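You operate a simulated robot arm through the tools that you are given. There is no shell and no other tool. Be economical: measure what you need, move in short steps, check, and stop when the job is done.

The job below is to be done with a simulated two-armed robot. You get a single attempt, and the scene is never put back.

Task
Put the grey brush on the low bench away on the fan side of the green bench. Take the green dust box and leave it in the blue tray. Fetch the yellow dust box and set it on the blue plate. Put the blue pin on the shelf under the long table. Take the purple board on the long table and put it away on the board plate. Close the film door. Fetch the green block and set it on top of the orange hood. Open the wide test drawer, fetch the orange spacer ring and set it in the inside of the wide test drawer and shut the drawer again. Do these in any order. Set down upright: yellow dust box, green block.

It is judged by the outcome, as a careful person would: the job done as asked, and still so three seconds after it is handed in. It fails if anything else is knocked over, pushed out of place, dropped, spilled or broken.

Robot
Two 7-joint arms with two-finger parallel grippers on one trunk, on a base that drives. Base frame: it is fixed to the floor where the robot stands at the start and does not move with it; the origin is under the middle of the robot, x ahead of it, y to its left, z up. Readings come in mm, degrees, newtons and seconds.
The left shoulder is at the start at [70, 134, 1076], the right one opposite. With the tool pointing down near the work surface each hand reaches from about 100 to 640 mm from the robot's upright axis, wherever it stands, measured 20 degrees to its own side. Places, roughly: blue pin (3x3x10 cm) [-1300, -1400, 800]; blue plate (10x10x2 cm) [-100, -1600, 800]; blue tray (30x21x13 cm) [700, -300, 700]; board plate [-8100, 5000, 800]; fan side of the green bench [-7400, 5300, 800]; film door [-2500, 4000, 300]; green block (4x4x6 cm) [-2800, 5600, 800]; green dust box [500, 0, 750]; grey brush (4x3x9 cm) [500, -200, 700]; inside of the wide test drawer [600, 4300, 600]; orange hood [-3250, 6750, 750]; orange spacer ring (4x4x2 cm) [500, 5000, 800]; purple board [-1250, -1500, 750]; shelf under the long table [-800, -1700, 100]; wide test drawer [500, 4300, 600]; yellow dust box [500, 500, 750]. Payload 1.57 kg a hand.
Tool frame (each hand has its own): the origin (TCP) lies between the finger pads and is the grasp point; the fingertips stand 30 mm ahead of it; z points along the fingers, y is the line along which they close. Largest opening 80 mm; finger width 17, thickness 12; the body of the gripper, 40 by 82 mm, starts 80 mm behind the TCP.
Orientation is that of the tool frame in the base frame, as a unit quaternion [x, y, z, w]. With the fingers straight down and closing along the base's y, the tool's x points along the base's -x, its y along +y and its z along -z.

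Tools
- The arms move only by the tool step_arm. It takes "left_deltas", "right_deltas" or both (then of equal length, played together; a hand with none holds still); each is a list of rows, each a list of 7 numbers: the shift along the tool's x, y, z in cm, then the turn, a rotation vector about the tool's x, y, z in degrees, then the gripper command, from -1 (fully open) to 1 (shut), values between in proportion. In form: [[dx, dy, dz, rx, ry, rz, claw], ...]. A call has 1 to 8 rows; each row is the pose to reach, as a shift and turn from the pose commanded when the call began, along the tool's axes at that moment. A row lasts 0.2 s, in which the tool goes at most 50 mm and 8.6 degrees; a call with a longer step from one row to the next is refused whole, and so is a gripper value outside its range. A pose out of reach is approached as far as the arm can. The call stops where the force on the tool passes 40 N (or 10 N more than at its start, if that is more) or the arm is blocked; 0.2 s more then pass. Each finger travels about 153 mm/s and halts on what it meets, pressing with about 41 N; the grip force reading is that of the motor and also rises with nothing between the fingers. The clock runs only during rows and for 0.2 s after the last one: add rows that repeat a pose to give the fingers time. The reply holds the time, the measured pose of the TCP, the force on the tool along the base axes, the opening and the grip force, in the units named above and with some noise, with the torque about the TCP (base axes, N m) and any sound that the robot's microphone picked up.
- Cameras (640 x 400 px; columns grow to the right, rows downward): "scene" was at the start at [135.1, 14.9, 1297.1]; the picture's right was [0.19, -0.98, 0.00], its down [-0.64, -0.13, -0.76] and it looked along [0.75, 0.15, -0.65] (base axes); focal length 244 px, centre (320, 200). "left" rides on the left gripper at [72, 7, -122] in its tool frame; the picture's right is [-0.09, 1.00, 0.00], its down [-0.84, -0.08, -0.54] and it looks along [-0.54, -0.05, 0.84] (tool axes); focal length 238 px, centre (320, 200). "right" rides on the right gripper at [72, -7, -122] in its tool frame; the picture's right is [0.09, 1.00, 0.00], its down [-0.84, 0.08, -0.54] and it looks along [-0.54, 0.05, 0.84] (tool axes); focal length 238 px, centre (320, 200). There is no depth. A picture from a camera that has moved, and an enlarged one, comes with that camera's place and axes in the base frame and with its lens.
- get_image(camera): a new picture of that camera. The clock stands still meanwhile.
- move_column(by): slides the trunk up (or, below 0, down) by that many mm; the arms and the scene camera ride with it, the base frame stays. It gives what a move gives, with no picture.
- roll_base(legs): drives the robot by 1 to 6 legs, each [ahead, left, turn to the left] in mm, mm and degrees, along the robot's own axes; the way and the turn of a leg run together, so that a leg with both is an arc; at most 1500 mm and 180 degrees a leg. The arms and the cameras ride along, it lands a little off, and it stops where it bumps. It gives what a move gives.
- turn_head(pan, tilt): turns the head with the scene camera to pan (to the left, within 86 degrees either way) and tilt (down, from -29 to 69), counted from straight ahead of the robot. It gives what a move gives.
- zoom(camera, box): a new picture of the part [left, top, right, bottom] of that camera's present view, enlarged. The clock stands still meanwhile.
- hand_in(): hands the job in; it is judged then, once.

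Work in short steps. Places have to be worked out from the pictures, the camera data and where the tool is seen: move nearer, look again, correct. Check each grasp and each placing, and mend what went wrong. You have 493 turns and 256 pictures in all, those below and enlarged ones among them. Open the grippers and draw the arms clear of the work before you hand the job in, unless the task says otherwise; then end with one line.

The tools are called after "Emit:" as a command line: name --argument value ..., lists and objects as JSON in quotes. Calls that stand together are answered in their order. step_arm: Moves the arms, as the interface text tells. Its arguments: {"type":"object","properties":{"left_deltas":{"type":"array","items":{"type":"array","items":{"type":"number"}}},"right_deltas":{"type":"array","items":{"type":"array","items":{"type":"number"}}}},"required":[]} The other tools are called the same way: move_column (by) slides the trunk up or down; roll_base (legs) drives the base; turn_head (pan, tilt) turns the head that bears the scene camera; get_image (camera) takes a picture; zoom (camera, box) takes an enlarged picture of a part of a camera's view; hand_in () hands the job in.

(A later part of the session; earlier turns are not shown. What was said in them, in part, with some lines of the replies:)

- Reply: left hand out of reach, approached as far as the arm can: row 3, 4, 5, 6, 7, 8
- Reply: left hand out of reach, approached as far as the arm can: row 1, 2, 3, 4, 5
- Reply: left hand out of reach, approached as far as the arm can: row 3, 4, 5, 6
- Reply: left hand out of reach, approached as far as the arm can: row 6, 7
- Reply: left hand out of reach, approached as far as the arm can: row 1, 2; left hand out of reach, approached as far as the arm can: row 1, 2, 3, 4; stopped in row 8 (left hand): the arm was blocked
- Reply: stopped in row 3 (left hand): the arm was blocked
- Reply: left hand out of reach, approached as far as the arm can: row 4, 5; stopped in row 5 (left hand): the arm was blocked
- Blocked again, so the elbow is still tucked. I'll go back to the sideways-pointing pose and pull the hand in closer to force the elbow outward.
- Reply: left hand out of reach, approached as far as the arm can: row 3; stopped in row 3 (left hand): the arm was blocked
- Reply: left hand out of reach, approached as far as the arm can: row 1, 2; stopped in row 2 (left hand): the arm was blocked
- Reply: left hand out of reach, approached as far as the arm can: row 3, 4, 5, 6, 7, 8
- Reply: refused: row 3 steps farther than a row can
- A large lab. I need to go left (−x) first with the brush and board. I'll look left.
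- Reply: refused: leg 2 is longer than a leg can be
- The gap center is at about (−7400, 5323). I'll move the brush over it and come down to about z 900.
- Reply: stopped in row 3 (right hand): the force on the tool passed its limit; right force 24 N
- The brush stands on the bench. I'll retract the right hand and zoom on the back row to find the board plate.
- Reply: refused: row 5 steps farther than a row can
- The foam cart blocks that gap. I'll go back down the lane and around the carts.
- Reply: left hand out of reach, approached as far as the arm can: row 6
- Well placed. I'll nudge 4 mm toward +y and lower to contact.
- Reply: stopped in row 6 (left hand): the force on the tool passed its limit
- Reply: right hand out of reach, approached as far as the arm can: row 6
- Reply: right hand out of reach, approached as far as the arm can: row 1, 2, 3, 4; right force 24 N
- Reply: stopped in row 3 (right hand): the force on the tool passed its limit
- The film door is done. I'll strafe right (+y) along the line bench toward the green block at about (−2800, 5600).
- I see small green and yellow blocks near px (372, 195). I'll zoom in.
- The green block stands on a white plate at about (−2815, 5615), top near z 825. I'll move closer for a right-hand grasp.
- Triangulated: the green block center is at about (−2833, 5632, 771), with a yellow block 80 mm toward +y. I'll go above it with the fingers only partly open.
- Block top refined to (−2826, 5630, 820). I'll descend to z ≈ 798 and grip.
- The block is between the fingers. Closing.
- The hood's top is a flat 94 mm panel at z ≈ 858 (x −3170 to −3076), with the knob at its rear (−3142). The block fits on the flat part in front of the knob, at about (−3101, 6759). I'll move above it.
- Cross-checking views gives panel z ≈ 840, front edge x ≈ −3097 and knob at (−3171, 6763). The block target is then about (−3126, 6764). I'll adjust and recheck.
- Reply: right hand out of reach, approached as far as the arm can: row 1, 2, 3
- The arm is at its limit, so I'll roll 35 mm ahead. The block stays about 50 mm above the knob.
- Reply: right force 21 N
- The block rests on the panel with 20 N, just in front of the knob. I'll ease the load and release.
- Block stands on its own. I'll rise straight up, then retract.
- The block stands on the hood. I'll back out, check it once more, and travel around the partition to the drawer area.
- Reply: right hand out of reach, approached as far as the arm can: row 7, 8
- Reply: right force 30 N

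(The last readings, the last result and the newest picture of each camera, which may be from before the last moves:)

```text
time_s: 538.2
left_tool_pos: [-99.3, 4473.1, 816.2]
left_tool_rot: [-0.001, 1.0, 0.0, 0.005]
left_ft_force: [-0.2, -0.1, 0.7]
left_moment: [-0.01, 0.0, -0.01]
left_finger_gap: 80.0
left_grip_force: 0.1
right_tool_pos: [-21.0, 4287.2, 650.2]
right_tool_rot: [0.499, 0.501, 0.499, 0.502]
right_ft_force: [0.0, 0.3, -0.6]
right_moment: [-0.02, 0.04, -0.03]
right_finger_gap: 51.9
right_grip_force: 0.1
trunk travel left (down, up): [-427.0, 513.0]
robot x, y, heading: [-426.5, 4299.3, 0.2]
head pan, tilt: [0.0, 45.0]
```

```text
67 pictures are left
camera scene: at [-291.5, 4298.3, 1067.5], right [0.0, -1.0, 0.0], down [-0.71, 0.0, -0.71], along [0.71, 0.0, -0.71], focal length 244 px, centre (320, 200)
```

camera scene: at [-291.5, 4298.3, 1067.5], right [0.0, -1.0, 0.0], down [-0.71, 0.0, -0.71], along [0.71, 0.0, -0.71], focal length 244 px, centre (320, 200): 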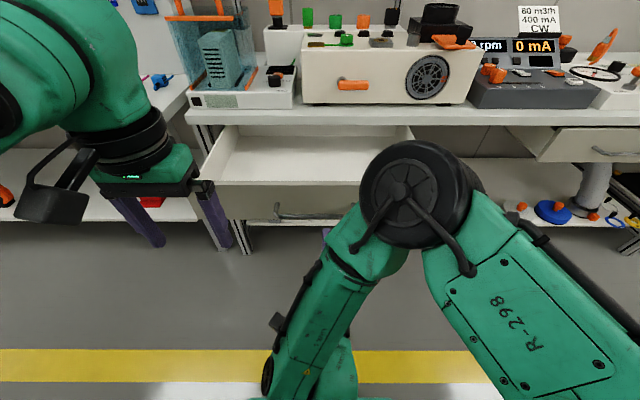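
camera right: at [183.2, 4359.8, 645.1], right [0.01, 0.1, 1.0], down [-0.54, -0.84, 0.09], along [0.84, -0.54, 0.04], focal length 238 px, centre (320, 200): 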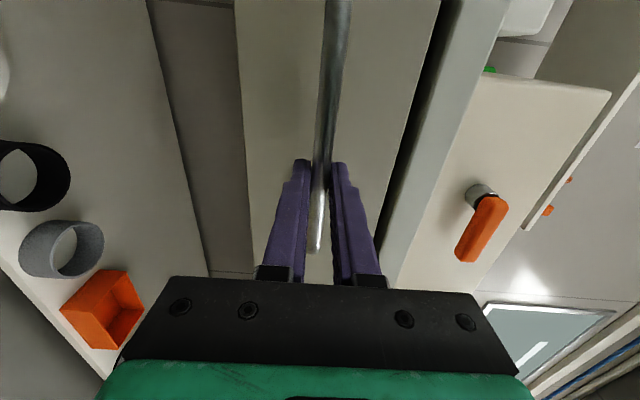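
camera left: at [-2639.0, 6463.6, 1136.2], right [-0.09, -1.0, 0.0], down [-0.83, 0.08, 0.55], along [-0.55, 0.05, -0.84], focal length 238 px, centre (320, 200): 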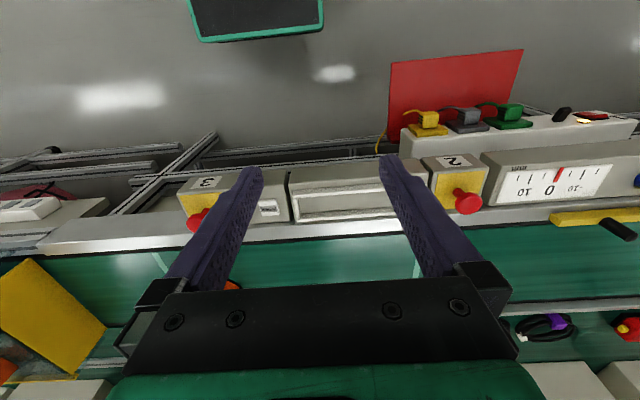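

The right hand stays horizontal for pushing the drawer shut later. I'll back off, raise the trunk and strafe left to find the ring.

Emit:
roll_base --legs '[[-150, 0, 0], [0, 600, 0]]'

Emit:
move_column --by 200

Emit:
turn_head --pan 5 --tilt 25

Emit:
get_image --camera "scene"

```text
time_s: 542.6
left_tool_pos: [-247.8, 5064.1, 815.4]
left_tool_rot: [0.001, 1.0, 0.001, 0.004]
left_ft_force: [0.0, -0.6, -0.7]
left_moment: [0.02, -0.03, -0.02]
left_finger_gap: 80.0
left_grip_force: 0.1
right_tool_pos: [-170.5, 4877.6, 650.3]
right_tool_rot: [0.5, 0.5, 0.498, 0.502]
right_ft_force: [1.0, -0.1, -0.3]
right_moment: [0.03, -0.04, -0.01]
right_finger_gap: 52.1
right_grip_force: 0.0
trunk travel left (down, up): [-427.0, 513.0]
robot x, y, heading: [-573.0, 4887.0, -0.1]
head pan, tilt: [0.0, 45.0]
```

```text
time_s: 544.7
left_tool_pos: [-247.4, 5064.5, 1015.5]
left_tool_rot: [0.001, 1.0, 0.001, 0.004]
left_ft_force: [0.2, -0.4, 0.3]
left_moment: [0.0, -0.02, 0.02]
left_finger_gap: 80.1
left_grip_force: 0.2
right_tool_pos: [-169.6, 4877.7, 850.8]
right_tool_rot: [0.5, 0.5, 0.498, 0.502]
right_ft_force: [0.2, 0.2, 0.1]
right_moment: [0.01, 0.02, 0.03]
right_finger_gap: 51.8
right_grip_force: 0.0
trunk travel left (down, up): [-627.0, 313.0]
robot x, y, heading: [-576.5, 4891.2, 0.1]
head pan, tilt: [0.0, 45.0]
```

```text
time_s: 545.6
left_tool_pos: [-246.9, 5064.2, 1015.6]
left_tool_rot: [0.001, 1.0, 0.0, 0.005]
left_ft_force: [-0.9, 0.2, 0.5]
left_moment: [0.04, -0.01, -0.03]
left_finger_gap: 80.1
left_grip_force: 0.0
right_tool_pos: [-170.1, 4877.2, 849.8]
right_tool_rot: [0.5, 0.499, 0.498, 0.502]
right_ft_force: [-0.9, 0.1, -1.3]
right_moment: [-0.01, -0.02, 0.0]
right_finger_gap: 52.1
right_grip_force: 0.0
trunk travel left (down, up): [-627.0, 313.0]
robot x, y, heading: [-573.7, 4892.9, -0.2]
head pan, tilt: [5.0, 25.0]
```

```text
66 pictures are left
camera scene: at [-429.8, 4897.6, 1298.0], right [0.09, -1.0, 0.0], down [-0.42, -0.04, -0.91], along [0.9, 0.08, -0.42], focal length 244 px, centre (320, 200)
```

scene: 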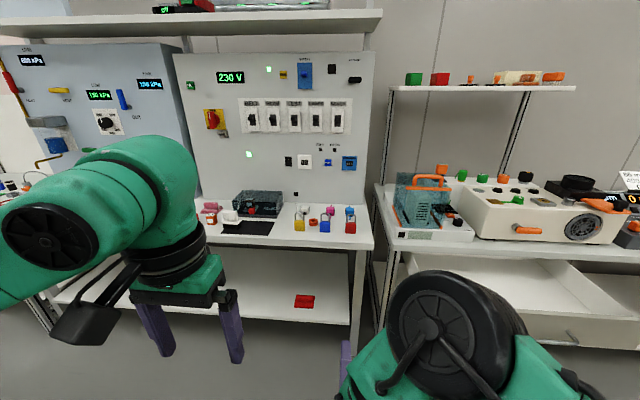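

The ring should be near px (314, 221), among padlocks. I'll zoom in.

Emit:
zoom --camera "scene" --box '[260, 190, 380, 250]'

```text
5.33 times, centred on (320, 220) of scene
camera zoom: at [-429.8, 4897.6, 1298.0], right [0.09, -1.0, 0.0], down [-0.42, -0.04, -0.91], along [0.9, 0.08, -0.42], focal length 1301 px, centre (320, 93)
```

zoom: 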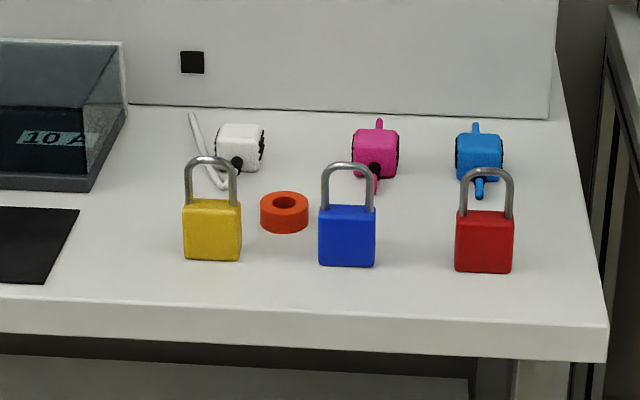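

The ring lies at about (451, 5005) just behind and between the yellow and blue padlocks. Closing along y at its x position clears them. I'll roll in 450 mm.

Emit:
roll_base --legs '[[450, 0, 0]]'

Emit:
turn_head --pan 10 --tilt 45

Emit:
get_image --camera "scene"

Emit:
get_image --camera "left"

```text
time_s: 548.3
left_tool_pos: [205.4, 5060.4, 1014.7]
left_tool_rot: [0.004, 1.0, 0.001, 0.004]
left_ft_force: [-0.9, 0.6, -0.2]
left_moment: [0.0, 0.01, 0.03]
left_finger_gap: 80.3
left_grip_force: 0.0
right_tool_pos: [280.7, 4874.2, 850.5]
right_tool_rot: [0.501, 0.498, 0.496, 0.504]
right_ft_force: [0.6, -0.8, -0.1]
right_moment: [0.0, 0.0, -0.02]
right_finger_gap: 52.0
right_grip_force: 0.0
trunk travel left (down, up): [-627.0, 313.0]
robot x, y, heading: [-119.6, 4892.5, -0.6]
head pan, tilt: [5.0, 25.0]
```

```text
time_s: 549.1
left_tool_pos: [203.7, 5060.7, 1015.2]
left_tool_rot: [0.003, 1.0, 0.001, 0.005]
left_ft_force: [-0.1, -0.7, -0.2]
left_moment: [-0.04, 0.02, -0.03]
left_finger_gap: 80.1
left_grip_force: 0.2
right_tool_pos: [281.2, 4873.2, 850.2]
right_tool_rot: [0.502, 0.498, 0.497, 0.503]
right_ft_force: [0.4, 0.5, 0.5]
right_moment: [0.01, 0.01, 0.01]
right_finger_gap: 52.0
right_grip_force: 0.0
trunk travel left (down, up): [-627.0, 313.0]
robot x, y, heading: [-122.6, 4890.7, -0.4]
head pan, tilt: [10.0, 45.0]
```

```text
64 pictures are left
camera scene: at [9.5, 4901.3, 1267.5], right [0.17, -0.99, 0.0], down [-0.7, -0.12, -0.71], along [0.7, 0.12, -0.71], focal length 244 px, centre (320, 200)
```

scene: 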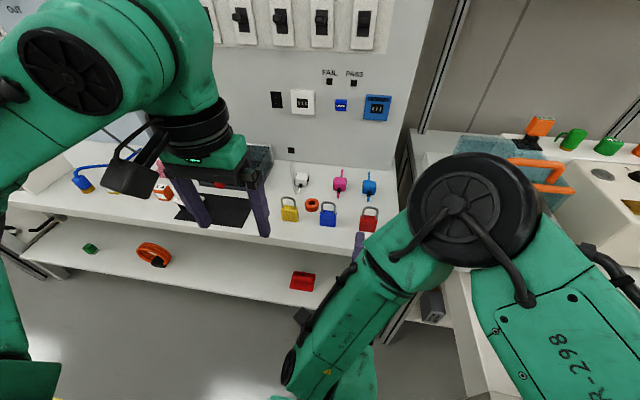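

```text
63 pictures are left
camera left: at [129.7, 5066.4, 1136.4], right [0.1, 0.99, 0.0], down [0.83, -0.08, 0.55], along [0.55, -0.05, -0.84], focal length 238 px, centre (320, 200)
```

left: 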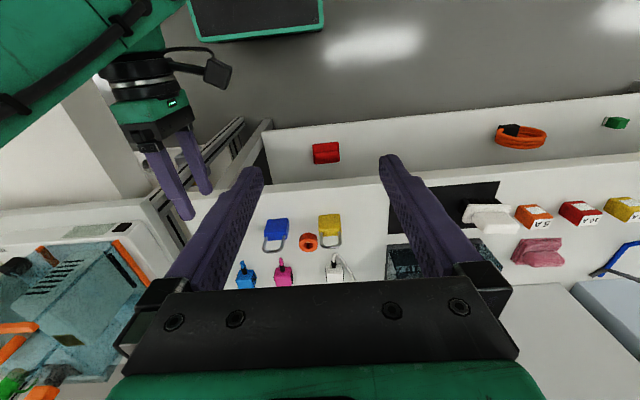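

Triangulated: ring at about (495, 5006), bench z ≈ 740. I'll roll 60 mm more and move the left hand above the ring.

Emit:
roll_base --legs '[[55, 0, 0.4]]'

Emit:
step_arm --left_deltas '[[-4, -1, 0, 0, 0, 0, -0.4], [-8, -2, 0, 0, 0, 0, -0.4], [-12, -3, 0, 0, 0, 0, -0.4], [-16, -4, 1, 0, 0, 0, -0.4], [-20, -5, 3, 0, 0, 0, -0.4], [-23.5, -5.5, 6, 0, 0, 0, -0.4], [-23.5, -5.5, 10, 0, 0, 0, -0.4]]'

Emit:
get_image --camera "left"

Emit:
zoom --camera "scene" --box '[240, 140, 400, 260]'

```text
time_s: 550.1
left_tool_pos: [257.1, 5063.0, 1015.4]
left_tool_rot: [0.0, 1.0, 0.001, 0.005]
left_ft_force: [0.3, -0.5, -0.6]
left_moment: [-0.02, 0.02, -0.04]
left_finger_gap: 80.0
left_grip_force: 0.1
right_tool_pos: [335.7, 4876.9, 850.0]
right_tool_rot: [0.499, 0.501, 0.499, 0.501]
right_ft_force: [-0.9, 0.4, -0.4]
right_moment: [-0.01, -0.01, 0.0]
right_finger_gap: 51.9
right_grip_force: 0.2
trunk travel left (down, up): [-627.0, 313.0]
robot x, y, heading: [-66.0, 4888.1, 0.2]
head pan, tilt: [10.0, 45.0]
```

```text
time_s: 551.7
left_tool_pos: [495.9, 5009.6, 915.5]
left_tool_rot: [0.0, 1.0, 0.001, 0.006]
left_ft_force: [0.1, 0.8, -0.5]
left_moment: [0.0, 0.02, 0.02]
left_finger_gap: 56.0
left_grip_force: 0.1
right_tool_pos: [336.4, 4877.2, 849.7]
right_tool_rot: [0.499, 0.501, 0.498, 0.502]
right_ft_force: [0.1, 0.3, -0.4]
right_moment: [0.0, 0.02, -0.02]
right_finger_gap: 51.7
right_grip_force: 0.0
trunk travel left (down, up): [-627.0, 313.0]
robot x, y, heading: [-69.5, 4888.4, 0.2]
head pan, tilt: [10.0, 45.0]
```

```text
62 pictures are left
camera left: at [420.8, 5015.7, 1037.4], right [0.09, 1.0, 0.0], down [0.83, -0.08, 0.55], along [0.55, -0.05, -0.84], focal length 238 px, centre (320, 200)
```

left: 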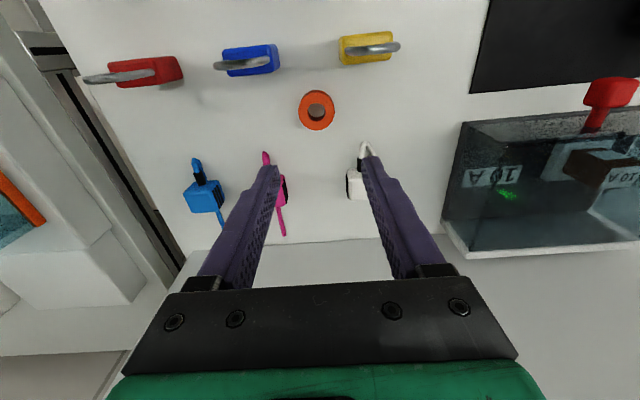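

```text
3.33 times, centred on (320, 200) of scene
camera zoom: at [64.9, 4903.1, 1267.5], right [0.17, -0.98, 0.0], down [-0.7, -0.12, -0.71], along [0.7, 0.12, -0.71], focal length 813 px, centre (320, 200)
```

zoom: 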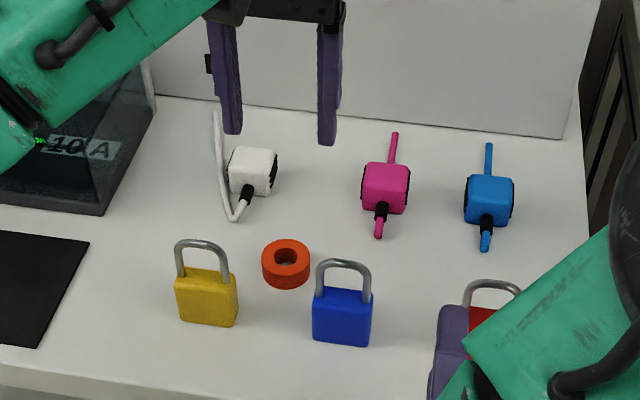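

Ring refined to about (484, 5006). I'll correct and descend to TCP z ≈ 815 to check.

Emit:
step_arm --left_deltas '[[1.1, -0.3, 2.5, 0, 0, 0, -0.4], [1.1, -0.3, 5, 0, 0, 0, -0.4], [1.1, -0.3, 7.5, 0, 0, 0, -0.4], [1.1, -0.3, 10, 0, 0, 0, -0.4]]'

Emit:
get_image --camera "left"

```text
time_s: 552.7
left_tool_pos: [484.9, 5007.1, 818.8]
left_tool_rot: [0.0, 1.0, -0.001, 0.006]
left_ft_force: [-0.1, 1.1, -0.3]
left_moment: [-0.01, 0.0, 0.0]
left_finger_gap: 55.9
left_grip_force: 0.1
right_tool_pos: [336.1, 4875.8, 850.1]
right_tool_rot: [0.499, 0.501, 0.498, 0.501]
right_ft_force: [-0.5, -0.2, 0.4]
right_moment: [0.0, -0.03, 0.0]
right_finger_gap: 51.9
right_grip_force: 0.1
trunk travel left (down, up): [-627.0, 313.0]
robot x, y, heading: [-69.0, 4886.8, 0.3]
head pan, tilt: [10.0, 45.0]
```

```text
60 pictures are left
camera left: at [410.7, 5012.7, 939.3], right [0.09, 1.0, 0.0], down [0.83, -0.08, 0.55], along [0.55, -0.05, -0.84], focal length 238 px, centre (320, 200)
```

left: 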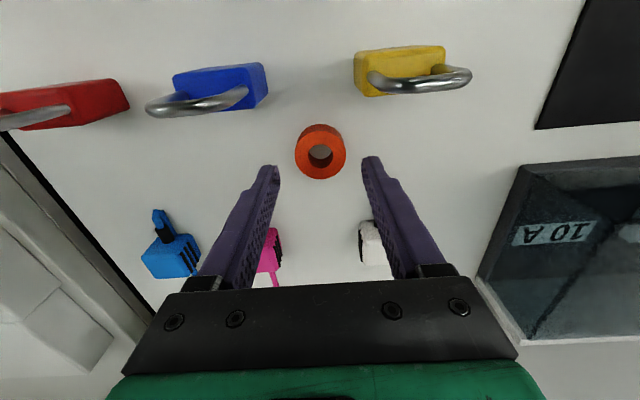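

The ring top is at z ≈ 758, directly below the TCP. I'll descend 46 mm and close.

Emit:
step_arm --left_deltas '[[0, -0.1, 1.5, 0, 0, 0, -0.4], [0, -0.1, 3, 0, 0, 0, -0.4], [0, -0.1, 4.4, 0, 0, 0, -0.4], [0, -0.1, 4.4, 0, 0, 0, 0], [0, -0.1, 4.4, 0, 0, 0, 1], [0, -0.1, 4.4, 0, 0, 0, 1], [0, -0.1, 4.4, 0, 0, 0, 1]]'

Emit:
get_image --camera "left"

```text
time_s: 553.8
left_tool_pos: [484.4, 5002.5, 782.2]
left_tool_rot: [0.001, 1.0, -0.001, 0.011]
left_ft_force: [-7.9, -0.1, 18.4]
left_moment: [0.42, 0.41, 0.09]
left_finger_gap: 37.9
left_grip_force: 41.1
right_tool_pos: [333.3, 4877.5, 851.8]
right_tool_rot: [0.499, 0.5, 0.499, 0.502]
right_ft_force: [0.0, -0.5, -0.4]
right_moment: [0.01, 0.02, -0.01]
right_finger_gap: 52.2
right_grip_force: 0.0
trunk travel left (down, up): [-627.0, 313.0]
robot x, y, heading: [-67.9, 4890.3, 0.1]
head pan, tilt: [10.0, 45.0]
stopped in row 5 (left hand): the force on the tool passed its limit (the readings are from after the stop); the commanded pose is now the measured one
```

```text
59 pictures are left
camera left: at [408.2, 5008.2, 900.2], right [0.09, 1.0, 0.0], down [0.82, -0.08, 0.56], along [0.56, -0.05, -0.83], focal length 238 px, centre (320, 200)
```

left: 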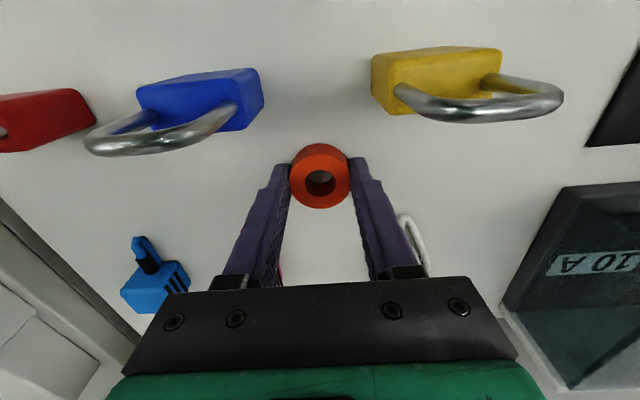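

The ring is gripped at 38 mm. The tips touched the bench, so I'll lift straight up.

Emit:
step_arm --left_deltas '[[0, 0, -0.5, 0, 0, 0, 1], [0, 0, -2, 0, 0, 0, 1], [0, 0, -6, 0, 0, 0, 1], [0, 0, -10, 0, 0, 0, 1], [0, 0, -14, 0, 0, 0, 1], [3, 0, -17, 0, 0, 0, 1], [7, 1, -19, 0, 0, 0, 1], [11, 2, -20, 0, 0, 0, 1]]'

Emit:
get_image --camera "left"

Emit:
get_image --camera "scene"

```text
time_s: 555.6
left_tool_pos: [373.8, 5026.8, 974.8]
left_tool_rot: [0.001, 1.0, -0.001, 0.009]
left_ft_force: [-0.9, 0.5, 0.2]
left_moment: [-0.01, -0.05, 0.02]
left_finger_gap: 37.6
left_grip_force: 40.9
right_tool_pos: [334.4, 4877.7, 851.1]
right_tool_rot: [0.499, 0.501, 0.498, 0.502]
right_ft_force: [0.6, 0.1, 0.6]
right_moment: [-0.02, -0.02, -0.01]
right_finger_gap: 52.2
right_grip_force: 0.1
trunk travel left (down, up): [-627.0, 313.0]
robot x, y, heading: [-66.4, 4888.1, -0.1]
head pan, tilt: [10.0, 45.0]
```

```text
58 pictures are left
camera left: at [297.8, 5032.2, 1095.5], right [0.09, 1.0, 0.0], down [0.83, -0.08, 0.56], along [0.55, -0.05, -0.83], focal length 238 px, centre (320, 200)
```

left: 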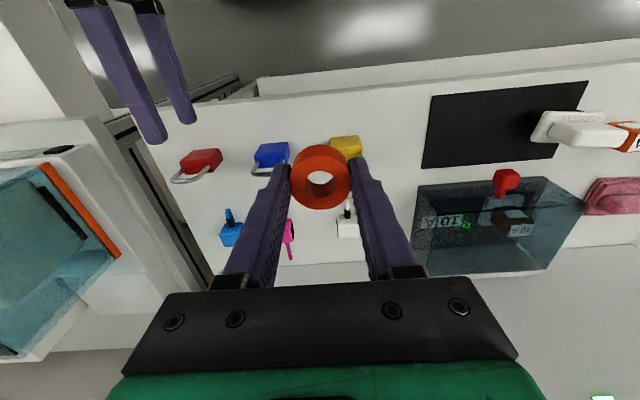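

```text
57 pictures are left
camera scene: at [63.3, 4902.8, 1267.6], right [0.17, -0.98, 0.0], down [-0.7, -0.12, -0.71], along [0.7, 0.12, -0.71], focal length 244 px, centre (320, 200)
```

scene: 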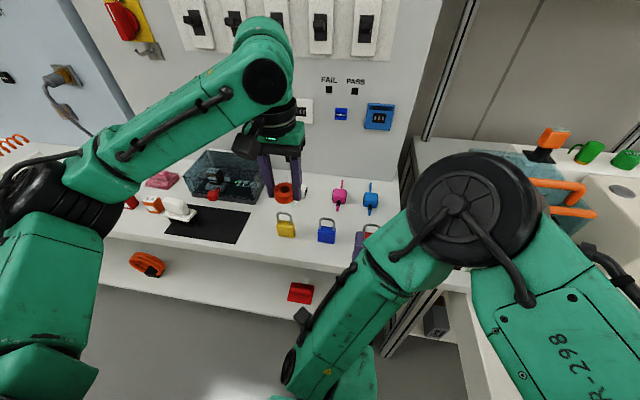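

Ring secured. I'll retract, back off and return to the open drawer.

Emit:
step_arm --left_deltas '[[3, 0, -0.5, 0, 0, 0, 1], [5, 0, -1, 0, 0, 0, 1]]'

Emit:
roll_base --legs '[[-480, 0, 0], [0, -630, 0]]'

Emit:
turn_head --pan 5 --tilt 45

Emit:
get_image --camera "scene"

```text
time_s: 556.2
left_tool_pos: [322.6, 5024.5, 985.0]
left_tool_rot: [0.001, 1.0, -0.001, 0.009]
left_ft_force: [0.0, -1.0, -0.2]
left_moment: [0.02, 0.02, 0.01]
left_finger_gap: 37.8
left_grip_force: 41.3
right_tool_pos: [335.8, 4877.6, 850.6]
right_tool_rot: [0.5, 0.5, 0.499, 0.501]
right_ft_force: [0.4, 0.7, 0.1]
right_moment: [0.01, 0.0, 0.05]
right_finger_gap: 51.8
right_grip_force: 0.0
trunk travel left (down, up): [-627.0, 313.0]
robot x, y, heading: [-66.6, 4890.0, 0.1]
head pan, tilt: [10.0, 45.0]
```

```text
time_s: 562.2
left_tool_pos: [-155.9, 4396.1, 985.8]
left_tool_rot: [0.001, 1.0, -0.001, 0.009]
left_ft_force: [-0.3, 0.1, -1.0]
left_moment: [0.03, 0.0, 0.0]
left_finger_gap: 37.9
left_grip_force: 41.3
right_tool_pos: [-143.0, 4250.0, 850.7]
right_tool_rot: [0.499, 0.501, 0.498, 0.502]
right_ft_force: [-0.6, 0.4, 0.5]
right_moment: [0.0, -0.03, 0.01]
right_finger_gap: 52.2
right_grip_force: 0.2
trunk travel left (down, up): [-627.0, 313.0]
robot x, y, heading: [-548.7, 4260.5, 0.4]
head pan, tilt: [10.0, 45.0]
```

```text
time_s: 562.9
left_tool_pos: [-155.9, 4396.1, 984.4]
left_tool_rot: [0.0, 1.0, -0.001, 0.009]
left_ft_force: [-0.9, 0.4, -0.3]
left_moment: [0.0, -0.01, -0.01]
left_finger_gap: 37.7
left_grip_force: 41.1
right_tool_pos: [-143.5, 4248.2, 850.3]
right_tool_rot: [0.499, 0.501, 0.499, 0.501]
right_ft_force: [0.6, 0.3, 0.1]
right_moment: [0.01, 0.03, -0.01]
right_finger_gap: 52.2
right_grip_force: 0.0
trunk travel left (down, up): [-627.0, 313.0]
robot x, y, heading: [-551.4, 4261.3, 0.1]
head pan, tilt: [5.0, 45.0]
```

```text
56 pictures are left
camera scene: at [-413.9, 4266.8, 1267.5], right [0.09, -1.0, 0.0], down [-0.7, -0.06, -0.71], along [0.7, 0.06, -0.71], focal length 244 px, centre (320, 200)
```

scene: 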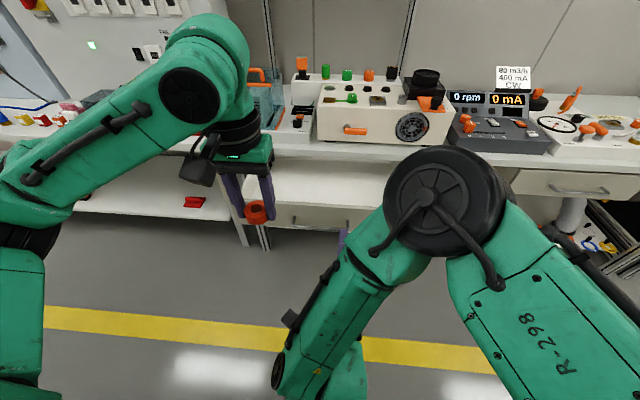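

The drawer spans y ≈ 4155–4469, interior x ≈ 110–345. I'll move up so the left hand is above it.

Emit:
roll_base --legs '[[350, -45, 0]]'

Emit:
get_image --camera "left"

Emit:
get_image --camera "scene"

```text
time_s: 565.1
left_tool_pos: [194.8, 4351.4, 984.9]
left_tool_rot: [0.001, 1.0, -0.001, 0.01]
left_ft_force: [0.0, 0.4, 0.9]
left_moment: [0.03, 0.01, 0.0]
left_finger_gap: 37.8
left_grip_force: 41.6
right_tool_pos: [206.1, 4203.7, 851.0]
right_tool_rot: [0.498, 0.501, 0.499, 0.502]
right_ft_force: [-0.8, 0.1, 0.2]
right_moment: [0.02, -0.04, 0.01]
right_finger_gap: 51.9
right_grip_force: 0.1
trunk travel left (down, up): [-627.0, 313.0]
robot x, y, heading: [-197.1, 4215.5, 0.1]
head pan, tilt: [5.0, 45.0]
```

```text
55 pictures are left
camera left: at [118.9, 4357.5, 1105.3], right [0.09, 1.0, 0.0], down [0.83, -0.08, 0.56], along [0.55, -0.05, -0.83], focal length 238 px, centre (320, 200)
```

left: 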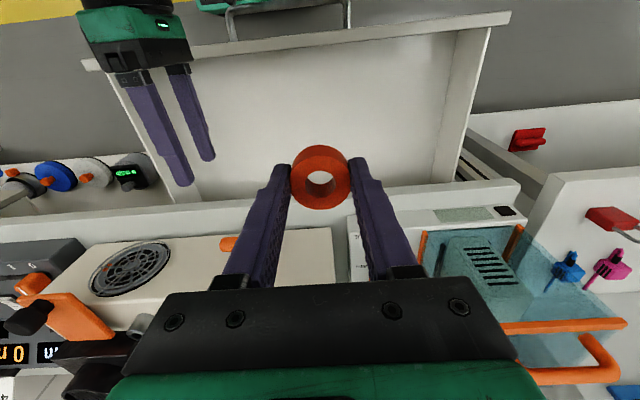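

```text
54 pictures are left
camera scene: at [-63.7, 4221.7, 1267.5], right [0.09, -1.0, 0.0], down [-0.7, -0.06, -0.71], along [0.7, 0.06, -0.71], focal length 244 px, centre (320, 200)
```

scene: 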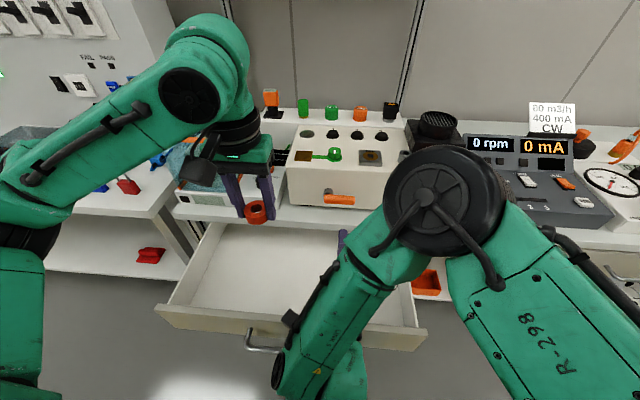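

The ring is above the drawer interior. I'll lower it straight down to z ≈ 690.

Emit:
step_arm --left_deltas '[[0, 0, 4, 0, 0, 0, 1], [0, 0, 8, 0, 0, 0, 1], [0, 0, 12, 0, 0, 0, 1], [0, 0, 16, 0, 0, 0, 1], [0, 0, 20, 0, 0, 0, 1], [0, 0, 24, 0, 0, 0, 1], [0, 0, 27, 0, 0, 0, 1], [0, 0, 29, 0, 0, 0, 1]]'

Emit:
get_image --camera "left"

```text
time_s: 567.0
left_tool_pos: [201.1, 4351.3, 695.1]
left_tool_rot: [0.001, 1.0, -0.001, 0.009]
left_ft_force: [-1.0, 0.2, -0.5]
left_moment: [-0.01, -0.02, -0.01]
left_finger_gap: 37.9
left_grip_force: 41.1
right_tool_pos: [207.4, 4203.7, 851.5]
right_tool_rot: [0.5, 0.501, 0.499, 0.501]
right_ft_force: [-1.2, 0.2, 0.2]
right_moment: [0.02, -0.02, 0.0]
right_finger_gap: 51.7
right_grip_force: 0.2
trunk travel left (down, up): [-627.0, 313.0]
robot x, y, heading: [-196.2, 4217.0, -0.1]
head pan, tilt: [5.0, 45.0]
```

```text
53 pictures are left
camera left: at [124.9, 4357.7, 815.9], right [0.09, 1.0, 0.0], down [0.83, -0.08, 0.56], along [0.55, -0.05, -0.83], focal length 238 px, centre (320, 200)
```

left: 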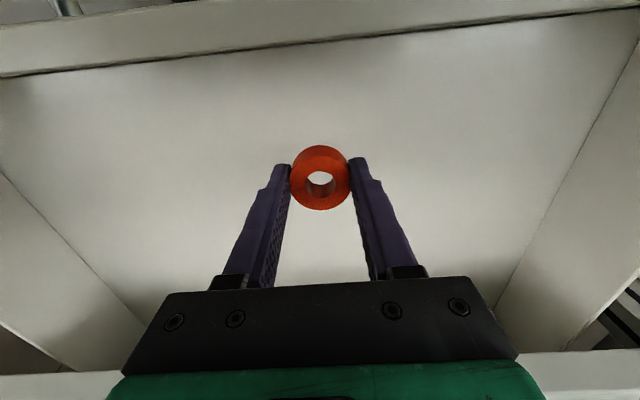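

Inside the drawer. I'll lower gently until the ring touches the floor.

Emit:
step_arm --left_deltas '[[0, 0, 0.8, 0, 0, 0, 1], [0, 0, 1.6, 0, 0, 0, 1], [0, 0, 2.4, 0, 0, 0, 1], [0, 0, 3.2, 0, 0, 0, 1], [0, 0, 4, 0, 0, 0, 1], [0, 0, 4.8, 0, 0, 0, 1], [0, 0, 5.4, 0, 0, 0, 1]]'

Emit:
get_image --camera "left"

```text
time_s: 568.5
left_tool_pos: [200.8, 4351.8, 639.6]
left_tool_rot: [0.001, 1.0, -0.001, 0.009]
left_ft_force: [-0.5, 0.5, -1.4]
left_moment: [-0.03, 0.0, 0.02]
left_finger_gap: 37.9
left_grip_force: 40.8
right_tool_pos: [207.3, 4203.7, 850.8]
right_tool_rot: [0.499, 0.501, 0.499, 0.501]
right_ft_force: [-0.6, -0.1, -0.1]
right_moment: [0.01, 0.01, 0.0]
right_finger_gap: 51.8
right_grip_force: 0.1
trunk travel left (down, up): [-627.0, 313.0]
robot x, y, heading: [-197.8, 4214.3, 0.3]
head pan, tilt: [5.0, 45.0]
```

```text
52 pictures are left
camera left: at [124.2, 4358.3, 761.3], right [0.09, 1.0, 0.0], down [0.83, -0.08, 0.56], along [0.55, -0.05, -0.83], focal length 238 px, centre (320, 200)
```

left: 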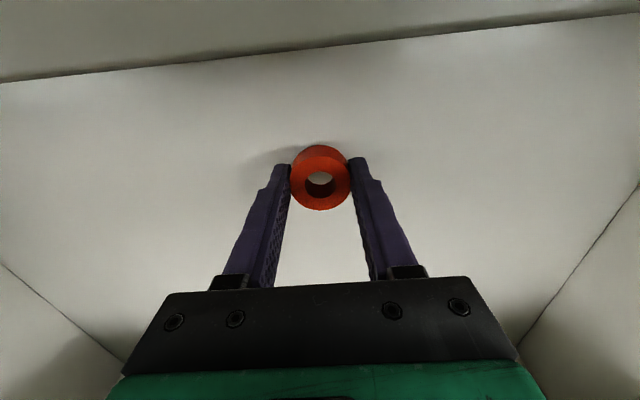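

The hand camera is close to the drawer's front wall. I'll move 60 mm deeper, then continue down.

Emit:
step_arm --left_deltas '[[-2, 0, -0.5, 0, 0, 0, 1], [-4, 0, -0.5, 0, 0, 0, 1], [-6, 0, -0.5, 0, 0, 0, 1], [-6, 0, 0.3, 0, 0, 0, 1], [-6, 0, 1.1, 0, 0, 0, 1], [-6, 0, 1.9, 0, 0, 0, 1], [-6, 0, 2.6, 0, 0, 0, 1], [-6, 0, 3.3, 0, 0, 0, 1]]'

Emit:
get_image --camera "left"

```text
time_s: 570.0
left_tool_pos: [267.9, 4351.7, 630.7]
left_tool_rot: [0.0, 1.0, -0.002, 0.021]
left_ft_force: [1.2, 0.3, 25.1]
left_moment: [0.56, 0.2, -0.05]
left_finger_gap: 37.7
left_grip_force: 40.6
right_tool_pos: [206.1, 4204.0, 852.5]
right_tool_rot: [0.499, 0.499, 0.5, 0.502]
right_ft_force: [0.1, -0.2, -0.2]
right_moment: [0.02, 0.0, -0.02]
right_finger_gap: 52.1
right_grip_force: 0.1
trunk travel left (down, up): [-627.0, 313.0]
robot x, y, heading: [-197.5, 4218.1, -0.0]
head pan, tilt: [5.0, 45.0]
stopped in row 7 (left hand): the force on the tool passed its limit (the readings are from after the stop); the commanded pose is now the measured one
```

```text
51 pictures are left
camera left: at [189.1, 4358.0, 748.8], right [0.09, 1.0, 0.0], down [0.81, -0.08, 0.58], along [0.57, -0.05, -0.82], focal length 238 px, centre (320, 200)
```

left: 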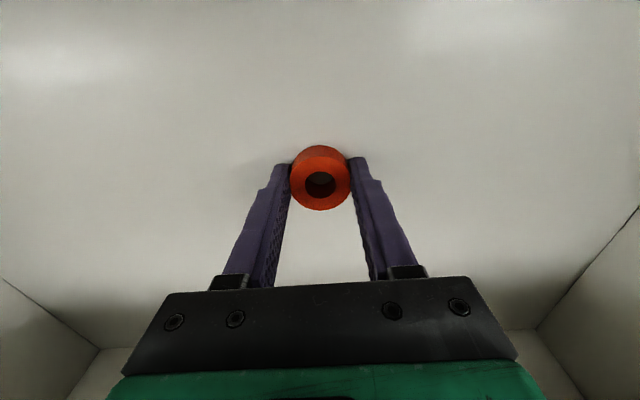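

Contact with the drawer floor. I'll ease up, release and rise.

Emit:
step_arm --left_deltas '[[0.2, 0, -0.2, 0, 0, 0, 1], [0.2, 0, -0.2, 0, 0, 0, 0], [0.2, 0, -0.2, 0, 0, 0, -0.4], [0.2, 0, -0.2, 0, 0, 0, -0.4], [0.2, 0, -2, 0, 0, 0, -0.4], [0.5, 0, -6, 0, 0, 0, -0.4]]'

Emit:
get_image --camera "left"

```text
time_s: 571.5
left_tool_pos: [258.6, 4353.3, 685.7]
left_tool_rot: [0.0, 1.0, 0.0, 0.016]
left_ft_force: [0.2, -1.0, 0.4]
left_moment: [-0.02, 0.0, 0.02]
left_finger_gap: 56.0
left_grip_force: 0.1
right_tool_pos: [206.4, 4202.7, 851.1]
right_tool_rot: [0.499, 0.5, 0.499, 0.502]
right_ft_force: [-0.1, 0.4, 0.1]
right_moment: [0.03, -0.01, -0.01]
right_finger_gap: 52.0
right_grip_force: 0.0
trunk travel left (down, up): [-627.0, 313.0]
robot x, y, heading: [-197.1, 4214.3, -0.1]
head pan, tilt: [5.0, 45.0]
```

```text
50 pictures are left
camera left: at [180.9, 4358.9, 805.4], right [0.09, 1.0, 0.0], down [0.82, -0.08, 0.57], along [0.57, -0.05, -0.82], focal length 238 px, centre (320, 200)
```

left: 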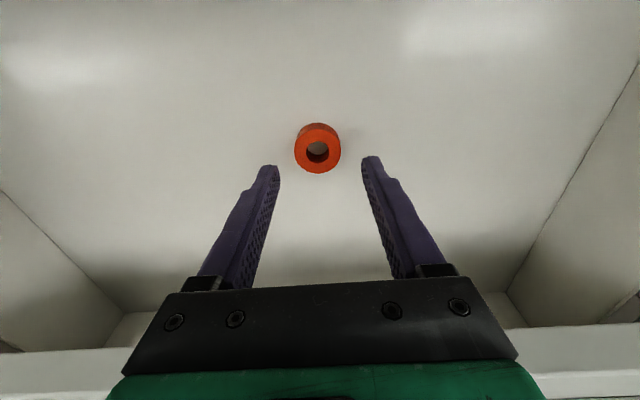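

The ring rests in the drawer. I'll raise the left hand clear, then back away.

Emit:
step_arm --left_deltas '[[0.5, 0, -4.5, 0, 0, 0, -0.4], [1, 0, -9, 0, 0, 0, -0.4], [1.5, 0, -13.5, 0, 0, 0, -0.4], [2, 0, -18, 0, 0, 0, -0.4], [2.5, 0, -22.5, 0, 0, 0, -0.4], [3, 0, -27, 0, 0, 0, -0.4]]'

Emit:
roll_base --legs '[[-330, 0, 0], [0, 95, 0]]'

Emit:
step_arm --left_deltas '[[4, 2, 0, 0, 0, 0, -0.4], [8, 4, 0, 0, 0, 0, -0.4], [11, 6, 0, 0, 0, 0, -0.4]]' --right_deltas '[[0, 0, 0, 0, 0, 0, 0], [0, 0, 0, 0, 0, 0, 1], [0, 0, 0, 0, 0, 0, 1]]'

Emit:
move_column --by -152

Emit:
get_image --camera "scene"

```text
time_s: 572.9
left_tool_pos: [222.3, 4352.3, 956.4]
left_tool_rot: [0.0, 1.0, 0.0, 0.017]
left_ft_force: [-0.6, -0.5, 0.9]
left_moment: [0.04, -0.06, 0.01]
left_finger_gap: 56.1
left_grip_force: 0.0
right_tool_pos: [205.7, 4204.0, 851.0]
right_tool_rot: [0.5, 0.501, 0.499, 0.501]
right_ft_force: [-0.4, -0.1, -1.1]
right_moment: [-0.01, 0.01, -0.04]
right_finger_gap: 52.0
right_grip_force: 0.0
trunk travel left (down, up): [-627.0, 313.0]
robot x, y, heading: [-197.9, 4214.2, 0.3]
head pan, tilt: [5.0, 45.0]
```

```text
time_s: 575.8
left_tool_pos: [-108.3, 4445.5, 955.8]
left_tool_rot: [0.002, 1.0, -0.001, 0.017]
left_ft_force: [-0.1, -0.1, 0.3]
left_moment: [0.0, -0.03, -0.01]
left_finger_gap: 55.9
left_grip_force: 0.0
right_tool_pos: [-124.6, 4297.6, 851.4]
right_tool_rot: [0.499, 0.501, 0.499, 0.501]
right_ft_force: [0.3, 0.4, 0.0]
right_moment: [0.0, 0.02, 0.01]
right_finger_gap: 52.2
right_grip_force: 0.1
trunk travel left (down, up): [-627.0, 313.0]
robot x, y, heading: [-526.1, 4311.2, 0.0]
head pan, tilt: [5.0, 45.0]
```

```text
time_s: 576.6
left_tool_pos: [-196.1, 4489.5, 951.2]
left_tool_rot: [0.001, 1.0, -0.001, 0.016]
left_ft_force: [0.9, -0.8, 0.0]
left_moment: [0.02, 0.02, 0.04]
left_finger_gap: 55.9
left_grip_force: 0.0
left hand out of reach, approached as far as the arm can: row 3
right_tool_pos: [-125.0, 4296.1, 849.9]
right_tool_rot: [0.499, 0.5, 0.498, 0.502]
right_ft_force: [0.0, -0.2, -0.4]
right_moment: [-0.02, -0.02, 0.04]
right_finger_gap: 0.0
right_grip_force: 20.7
trunk travel left (down, up): [-627.0, 313.0]
robot x, y, heading: [-525.8, 4308.0, -0.0]
head pan, tilt: [5.0, 45.0]
```

```text
time_s: 578.3
left_tool_pos: [-196.7, 4490.5, 799.6]
left_tool_rot: [0.0, 1.0, -0.001, 0.017]
left_ft_force: [0.2, -0.1, -0.2]
left_moment: [0.02, 0.01, 0.0]
left_finger_gap: 56.3
left_grip_force: 0.0
right_tool_pos: [-125.1, 4297.5, 698.0]
right_tool_rot: [0.5, 0.501, 0.499, 0.501]
right_ft_force: [-0.3, 0.6, -0.1]
right_moment: [0.03, -0.05, 0.0]
right_finger_gap: 0.0
right_grip_force: 21.5
trunk travel left (down, up): [-475.0, 465.0]
robot x, y, heading: [-528.8, 4310.9, -0.1]
head pan, tilt: [5.0, 45.0]
```

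```text
49 pictures are left
camera scene: at [-395.3, 4314.9, 1115.5], right [0.09, -1.0, 0.0], down [-0.7, -0.06, -0.71], along [0.7, 0.06, -0.71], focal length 244 px, centre (320, 200)
```

scene: 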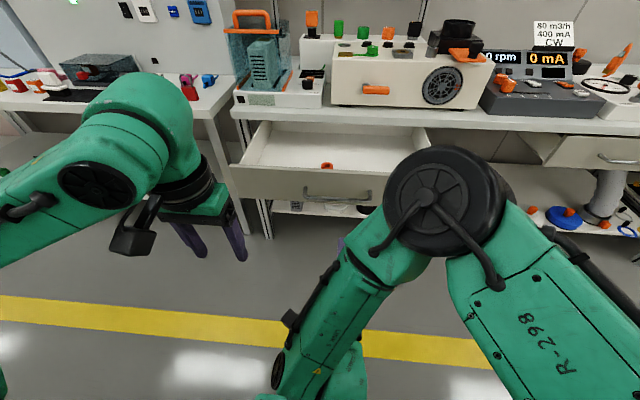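

The ring is visible in the drawer. I'll approach the face just above the handle with the fist and check with the hand camera.

Emit:
roll_base --legs '[[140, 0, 0]]'

Emit:
get_image --camera "right"

Emit:
zoom --camera "scene" --box '[220, 90, 420, 250]'

```text
time_s: 579.7
left_tool_pos: [-52.7, 4491.8, 799.3]
left_tool_rot: [-0.001, 1.0, -0.001, 0.016]
left_ft_force: [-1.0, -0.2, -0.2]
left_moment: [0.01, -0.03, 0.03]
left_finger_gap: 56.0
left_grip_force: 0.1
right_tool_pos: [18.9, 4297.9, 698.7]
right_tool_rot: [0.499, 0.501, 0.499, 0.5]
right_ft_force: [-0.5, 0.6, 0.3]
right_moment: [0.01, -0.03, 0.01]
right_finger_gap: 0.2
right_grip_force: 21.2
trunk travel left (down, up): [-475.0, 465.0]
robot x, y, heading: [-384.7, 4310.5, -0.1]
head pan, tilt: [5.0, 45.0]
```

```text
48 pictures are left
camera right: at [-103.4, 4369.1, 691.3], right [0.0, 0.1, 1.0], down [-0.54, -0.84, 0.08], along [0.84, -0.54, 0.05], focal length 238 px, centre (320, 200)
```

right: 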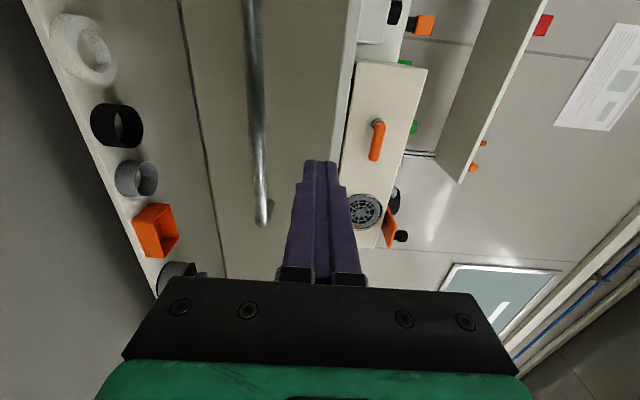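

```text
2.50 times, centred on (320, 170) of scene
camera zoom: at [-250.1, 4315.4, 1115.3], right [0.09, -1.0, 0.0], down [-0.7, -0.06, -0.71], along [0.7, 0.06, -0.71], focal length 610 px, centre (320, 275)
```

zoom: 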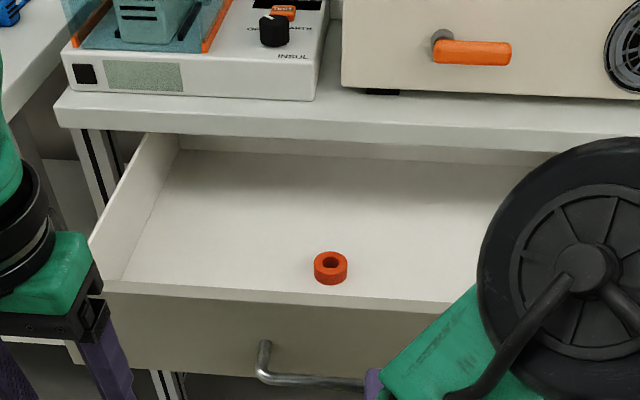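

The fist is aimed at the face above the bar. I'll lower 8 mm and push the drawer in with the arm.

Emit:
step_arm --right_deltas '[[0, -0.8, 2, 0, 0, 0, 1], [0, -0.8, 4.5, 0, 0, 0, 1], [0, -0.8, 7, 0, 0, 0, 1], [0, -0.8, 9.5, 0, 0, 0, 1], [0, -0.8, 12, 0, 0, 0, 1], [0, -0.8, 14.5, 0, 0, 0, 1], [0, -0.8, 17, 0, 0, 0, 1], [0, -0.8, 19.5, 0, 0, 0, 1]]'

Emit:
get_image --camera "scene"

```text
time_s: 581.5
left_tool_pos: [-53.4, 4492.3, 798.4]
left_tool_rot: [0.0, 1.0, 0.001, 0.016]
left_ft_force: [0.0, 0.0, -0.6]
left_moment: [0.01, 0.0, -0.02]
left_finger_gap: 56.2
left_grip_force: 0.0
right_tool_pos: [214.9, 4298.1, 689.2]
right_tool_rot: [0.5, 0.501, 0.498, 0.501]
right_ft_force: [-0.2, 0.7, 0.2]
right_moment: [0.01, 0.0, -0.01]
right_finger_gap: 0.1
right_grip_force: 21.2
trunk travel left (down, up): [-475.0, 465.0]
robot x, y, heading: [-385.6, 4309.5, 0.3]
head pan, tilt: [5.0, 45.0]
```

```text
46 pictures are left
camera scene: at [-250.7, 4315.5, 1115.4], right [0.09, -1.0, 0.0], down [-0.7, -0.06, -0.71], along [0.7, 0.06, -0.71], focal length 244 px, centre (320, 200)
```

scene: 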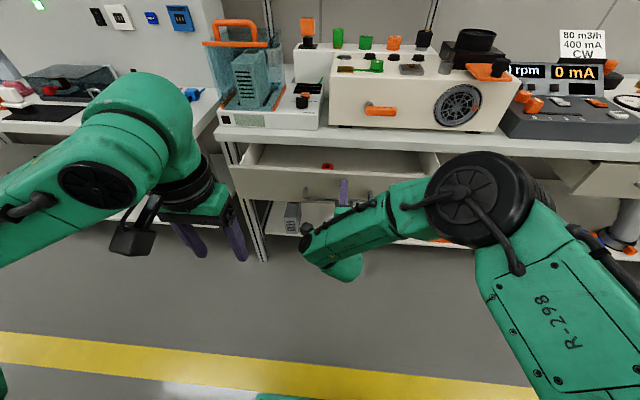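

The drawer is sliding in. I'll continue with the base 55 mm, then finish with the arm.

Emit:
roll_base --legs '[[55, 0, 0]]'

Emit:
step_arm --right_deltas '[[0, 0, 1, 0, 0, 0, 1], [0, 0, 2, 0, 0, 0, 1], [0, 0, 3, 0, 0, 0, 1], [0, 0, 4, 0, 0, 0, 1], [0, 0, 5, 0, 0, 0, 1], [0, 0, 5.8, 0, 0, 0, 1]]'

Emit:
zoom --camera "scene" --box '[200, 90, 440, 250]'

```text
time_s: 582.4
left_tool_pos: [2.5, 4492.0, 798.1]
left_tool_rot: [0.0, 1.0, -0.001, 0.017]
left_ft_force: [0.8, 0.1, 0.9]
left_moment: [-0.03, 0.05, 0.02]
left_finger_gap: 55.9
left_grip_force: 0.0
right_tool_pos: [268.8, 4297.5, 688.9]
right_tool_rot: [0.499, 0.5, 0.499, 0.501]
right_ft_force: [0.0, 0.0, 0.4]
right_moment: [0.01, -0.02, 0.01]
right_finger_gap: 0.2
right_grip_force: 20.8
trunk travel left (down, up): [-475.0, 465.0]
robot x, y, heading: [-331.7, 4310.5, -0.1]
head pan, tilt: [5.0, 45.0]
```

```text
time_s: 583.8
left_tool_pos: [0.6, 4490.7, 798.7]
left_tool_rot: [-0.001, 1.0, -0.001, 0.016]
left_ft_force: [-1.0, -0.3, 0.3]
left_moment: [0.02, -0.02, 0.01]
left_finger_gap: 56.2
left_grip_force: 0.1
right_tool_pos: [326.2, 4297.8, 689.6]
right_tool_rot: [0.499, 0.501, 0.5, 0.5]
right_ft_force: [0.4, -0.7, -0.3]
right_moment: [0.0, -0.02, 0.01]
right_finger_gap: 0.0
right_grip_force: 21.2
trunk travel left (down, up): [-475.0, 465.0]
robot x, y, heading: [-332.2, 4304.7, 0.2]
head pan, tilt: [5.0, 45.0]
```

```text
2.50 times, centred on (320, 170) of scene
camera zoom: at [-196.4, 4315.5, 1115.4], right [0.09, -1.0, 0.0], down [-0.7, -0.06, -0.71], along [0.7, 0.06, -0.71], focal length 610 px, centre (320, 275)
```

zoom: 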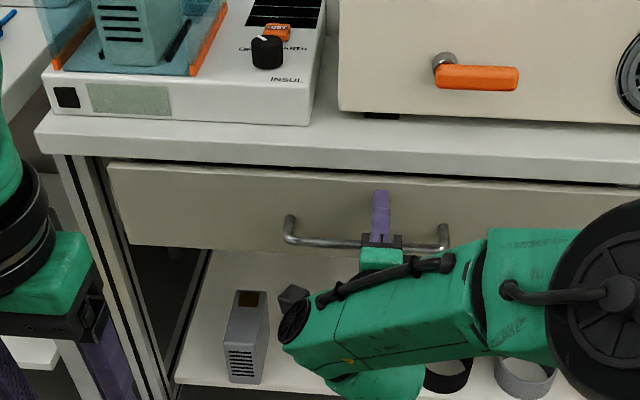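

Nearly closed, with no end-stop felt yet. I'll push further in small steps.

Emit:
step_arm --right_deltas '[[0, 0, 0.6, 0, 0, 0, 1], [0, 0, 1.2, 0, 0, 0, 1], [0, 0, 1.8, 0, 0, 0, 1], [0, 0, 2.4, 0, 0, 0, 1], [0, 0, 3, 0, 0, 0, 1], [0, 0, 3.6, 0, 0, 0, 1]]'

Emit:
zoom --camera "scene" --box '[200, 90, 440, 250]'

```text
time_s: 584.5
left_tool_pos: [-3.2, 4492.1, 802.8]
left_tool_rot: [0.0, 1.0, 0.0, 0.019]
left_ft_force: [0.3, 1.8, 1.2]
left_moment: [-0.01, -0.01, -0.01]
left_finger_gap: 56.0
left_grip_force: 0.0
right_tool_pos: [330.2, 4296.8, 690.3]
right_tool_rot: [0.5, 0.502, 0.497, 0.5]
right_ft_force: [-23.4, -3.3, 10.1]
right_moment: [0.01, -0.33, -0.02]
right_finger_gap: 0.0
right_grip_force: 21.5
trunk travel left (down, up): [-475.0, 465.0]
robot x, y, heading: [-331.0, 4307.9, -0.0]
head pan, tilt: [5.0, 45.0]
stopped in row 3 (right hand): the force on the tool passed its limit (the readings are from after the stop); the commanded pose is now the measured one
```

```text
2.50 times, centred on (320, 170) of scene
camera zoom: at [-204.1, 4314.5, 1116.5], right [0.09, -1.0, 0.0], down [-0.7, -0.06, -0.71], along [0.71, 0.06, -0.7], focal length 610 px, centre (320, 275)
```

zoom: 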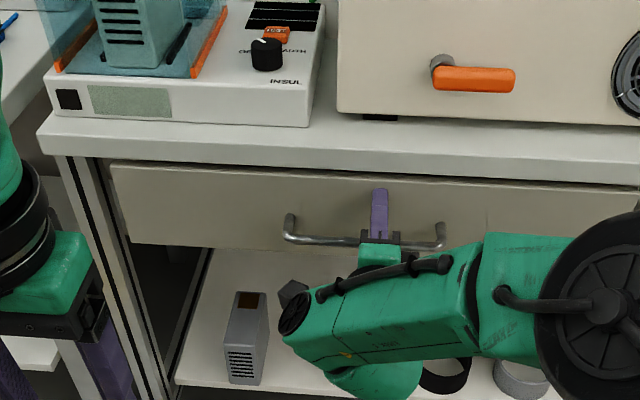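

End stop reached, so the drawer is shut. I'll withdraw straight back and verify.

Emit:
step_arm --right_deltas '[[0, 0, -2, 0, 0, 0, 1], [0, 0, -5, 0, 0, 0, 1], [0, 0, -9, 0, 0, 0, 1], [0, 0, -13, 0, 0, 0, 1]]'

Emit:
roll_base --legs '[[-350, 0, 0]]'

Emit:
turn_head --pan 10 --tilt 30

Emit:
get_image --camera "scene"

```text
time_s: 585.5
left_tool_pos: [1.0, 4493.0, 800.5]
left_tool_rot: [0.001, 1.0, -0.001, 0.017]
left_ft_force: [0.0, 0.6, 0.3]
left_moment: [0.0, -0.02, 0.0]
left_finger_gap: 55.9
left_grip_force: 0.1
right_tool_pos: [204.8, 4296.6, 686.3]
right_tool_rot: [0.501, 0.504, 0.495, 0.499]
right_ft_force: [0.3, 0.3, 0.0]
right_moment: [0.0, -0.02, 0.01]
right_finger_gap: 0.2
right_grip_force: 21.4
trunk travel left (down, up): [-475.0, 465.0]
robot x, y, heading: [-330.6, 4311.4, 0.1]
head pan, tilt: [5.0, 45.0]
```

```text
time_s: 587.8
left_tool_pos: [-352.1, 4491.0, 798.6]
left_tool_rot: [0.001, 1.0, -0.001, 0.017]
left_ft_force: [0.3, 0.0, 0.1]
left_moment: [-0.01, -0.04, -0.01]
left_finger_gap: 56.1
left_grip_force: 0.1
right_tool_pos: [-146.8, 4298.2, 685.9]
right_tool_rot: [0.502, 0.503, 0.496, 0.499]
right_ft_force: [-0.4, 0.0, 0.7]
right_moment: [-0.05, 0.02, 0.01]
right_finger_gap: 0.0
right_grip_force: 22.0
trunk travel left (down, up): [-475.0, 465.0]
robot x, y, heading: [-682.5, 4308.0, 0.3]
head pan, tilt: [5.0, 45.0]
```

```text
time_s: 588.5
left_tool_pos: [-350.2, 4491.5, 800.3]
left_tool_rot: [0.0, 1.0, -0.001, 0.016]
left_ft_force: [0.5, -0.3, -1.0]
left_moment: [0.03, 0.03, -0.03]
left_finger_gap: 55.9
left_grip_force: 0.2
right_tool_pos: [-146.9, 4296.5, 685.5]
right_tool_rot: [0.502, 0.503, 0.497, 0.498]
right_ft_force: [-0.6, -1.1, -0.3]
right_moment: [0.0, 0.03, 0.0]
right_finger_gap: 0.0
right_grip_force: 21.6
trunk travel left (down, up): [-475.0, 465.0]
robot x, y, heading: [-680.6, 4307.8, 0.3]
head pan, tilt: [10.0, 30.0]
```

```text
43 pictures are left
camera scene: at [-540.7, 4323.3, 1138.0], right [0.18, -0.98, 0.0], down [-0.49, -0.09, -0.87], along [0.85, 0.15, -0.5], focal length 244 px, centre (320, 200)
```

scene: 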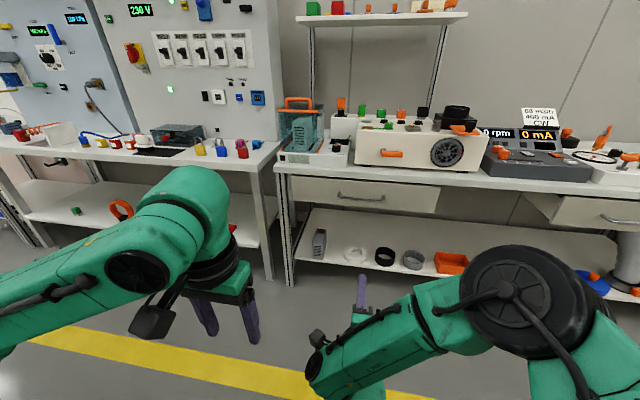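

The drawer is flush with the ring inside, and all eight jobs are done. I'll open both grippers well clear of the benches.

Emit:
step_arm --right_deltas '[[0, 0, -1, 0, 0, 0, 0], [0, 0, -2, 0, 0, 0, -1], [0, 0, -2, 0, 0, 0, -1]]' --left_deltas '[[0, 0, 0, 0, 0, 0, -1], [0, 0, 0, 0, 0, 0, -1], [0, 0, 0, 0, 0, 0, -1]]'

Emit:
zoom --camera "scene" --box '[260, 140, 480, 280]'

```text
time_s: 589.3
left_tool_pos: [-350.7, 4490.7, 798.8]
left_tool_rot: [0.001, 1.0, -0.001, 0.016]
left_ft_force: [0.0, -0.2, 0.1]
left_moment: [0.01, 0.0, 0.0]
left_finger_gap: 79.9
left_grip_force: 0.0
right_tool_pos: [-167.1, 4298.8, 685.3]
right_tool_rot: [0.502, 0.503, 0.497, 0.498]
right_ft_force: [-0.1, 0.0, -0.3]
right_moment: [0.01, 0.02, 0.02]
right_finger_gap: 80.0
right_grip_force: 0.1
trunk travel left (down, up): [-475.0, 465.0]
robot x, y, heading: [-683.8, 4310.7, 0.3]
head pan, tilt: [10.0, 30.0]
```

```text
2.86 times, centred on (370, 210) of scene
camera zoom: at [-540.7, 4323.3, 1138.1], right [0.18, -0.98, 0.0], down [-0.49, -0.09, -0.87], along [0.85, 0.15, -0.5], focal length 697 px, centre (177, 171)
```

zoom: 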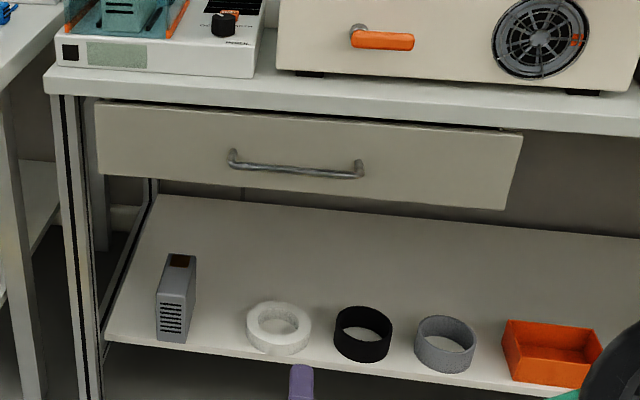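

The drawer is shut, both grippers are open and the arms are clear, so I'm handing in.

Emit:
hand_in

```text
The job is handed in.
```

I handed the job in with all eight tasks done: both grippers are open, the arms are clear, and I saw nothing knocked over. The green block stands on the flat part of the orange hood's top, in front of its knob.
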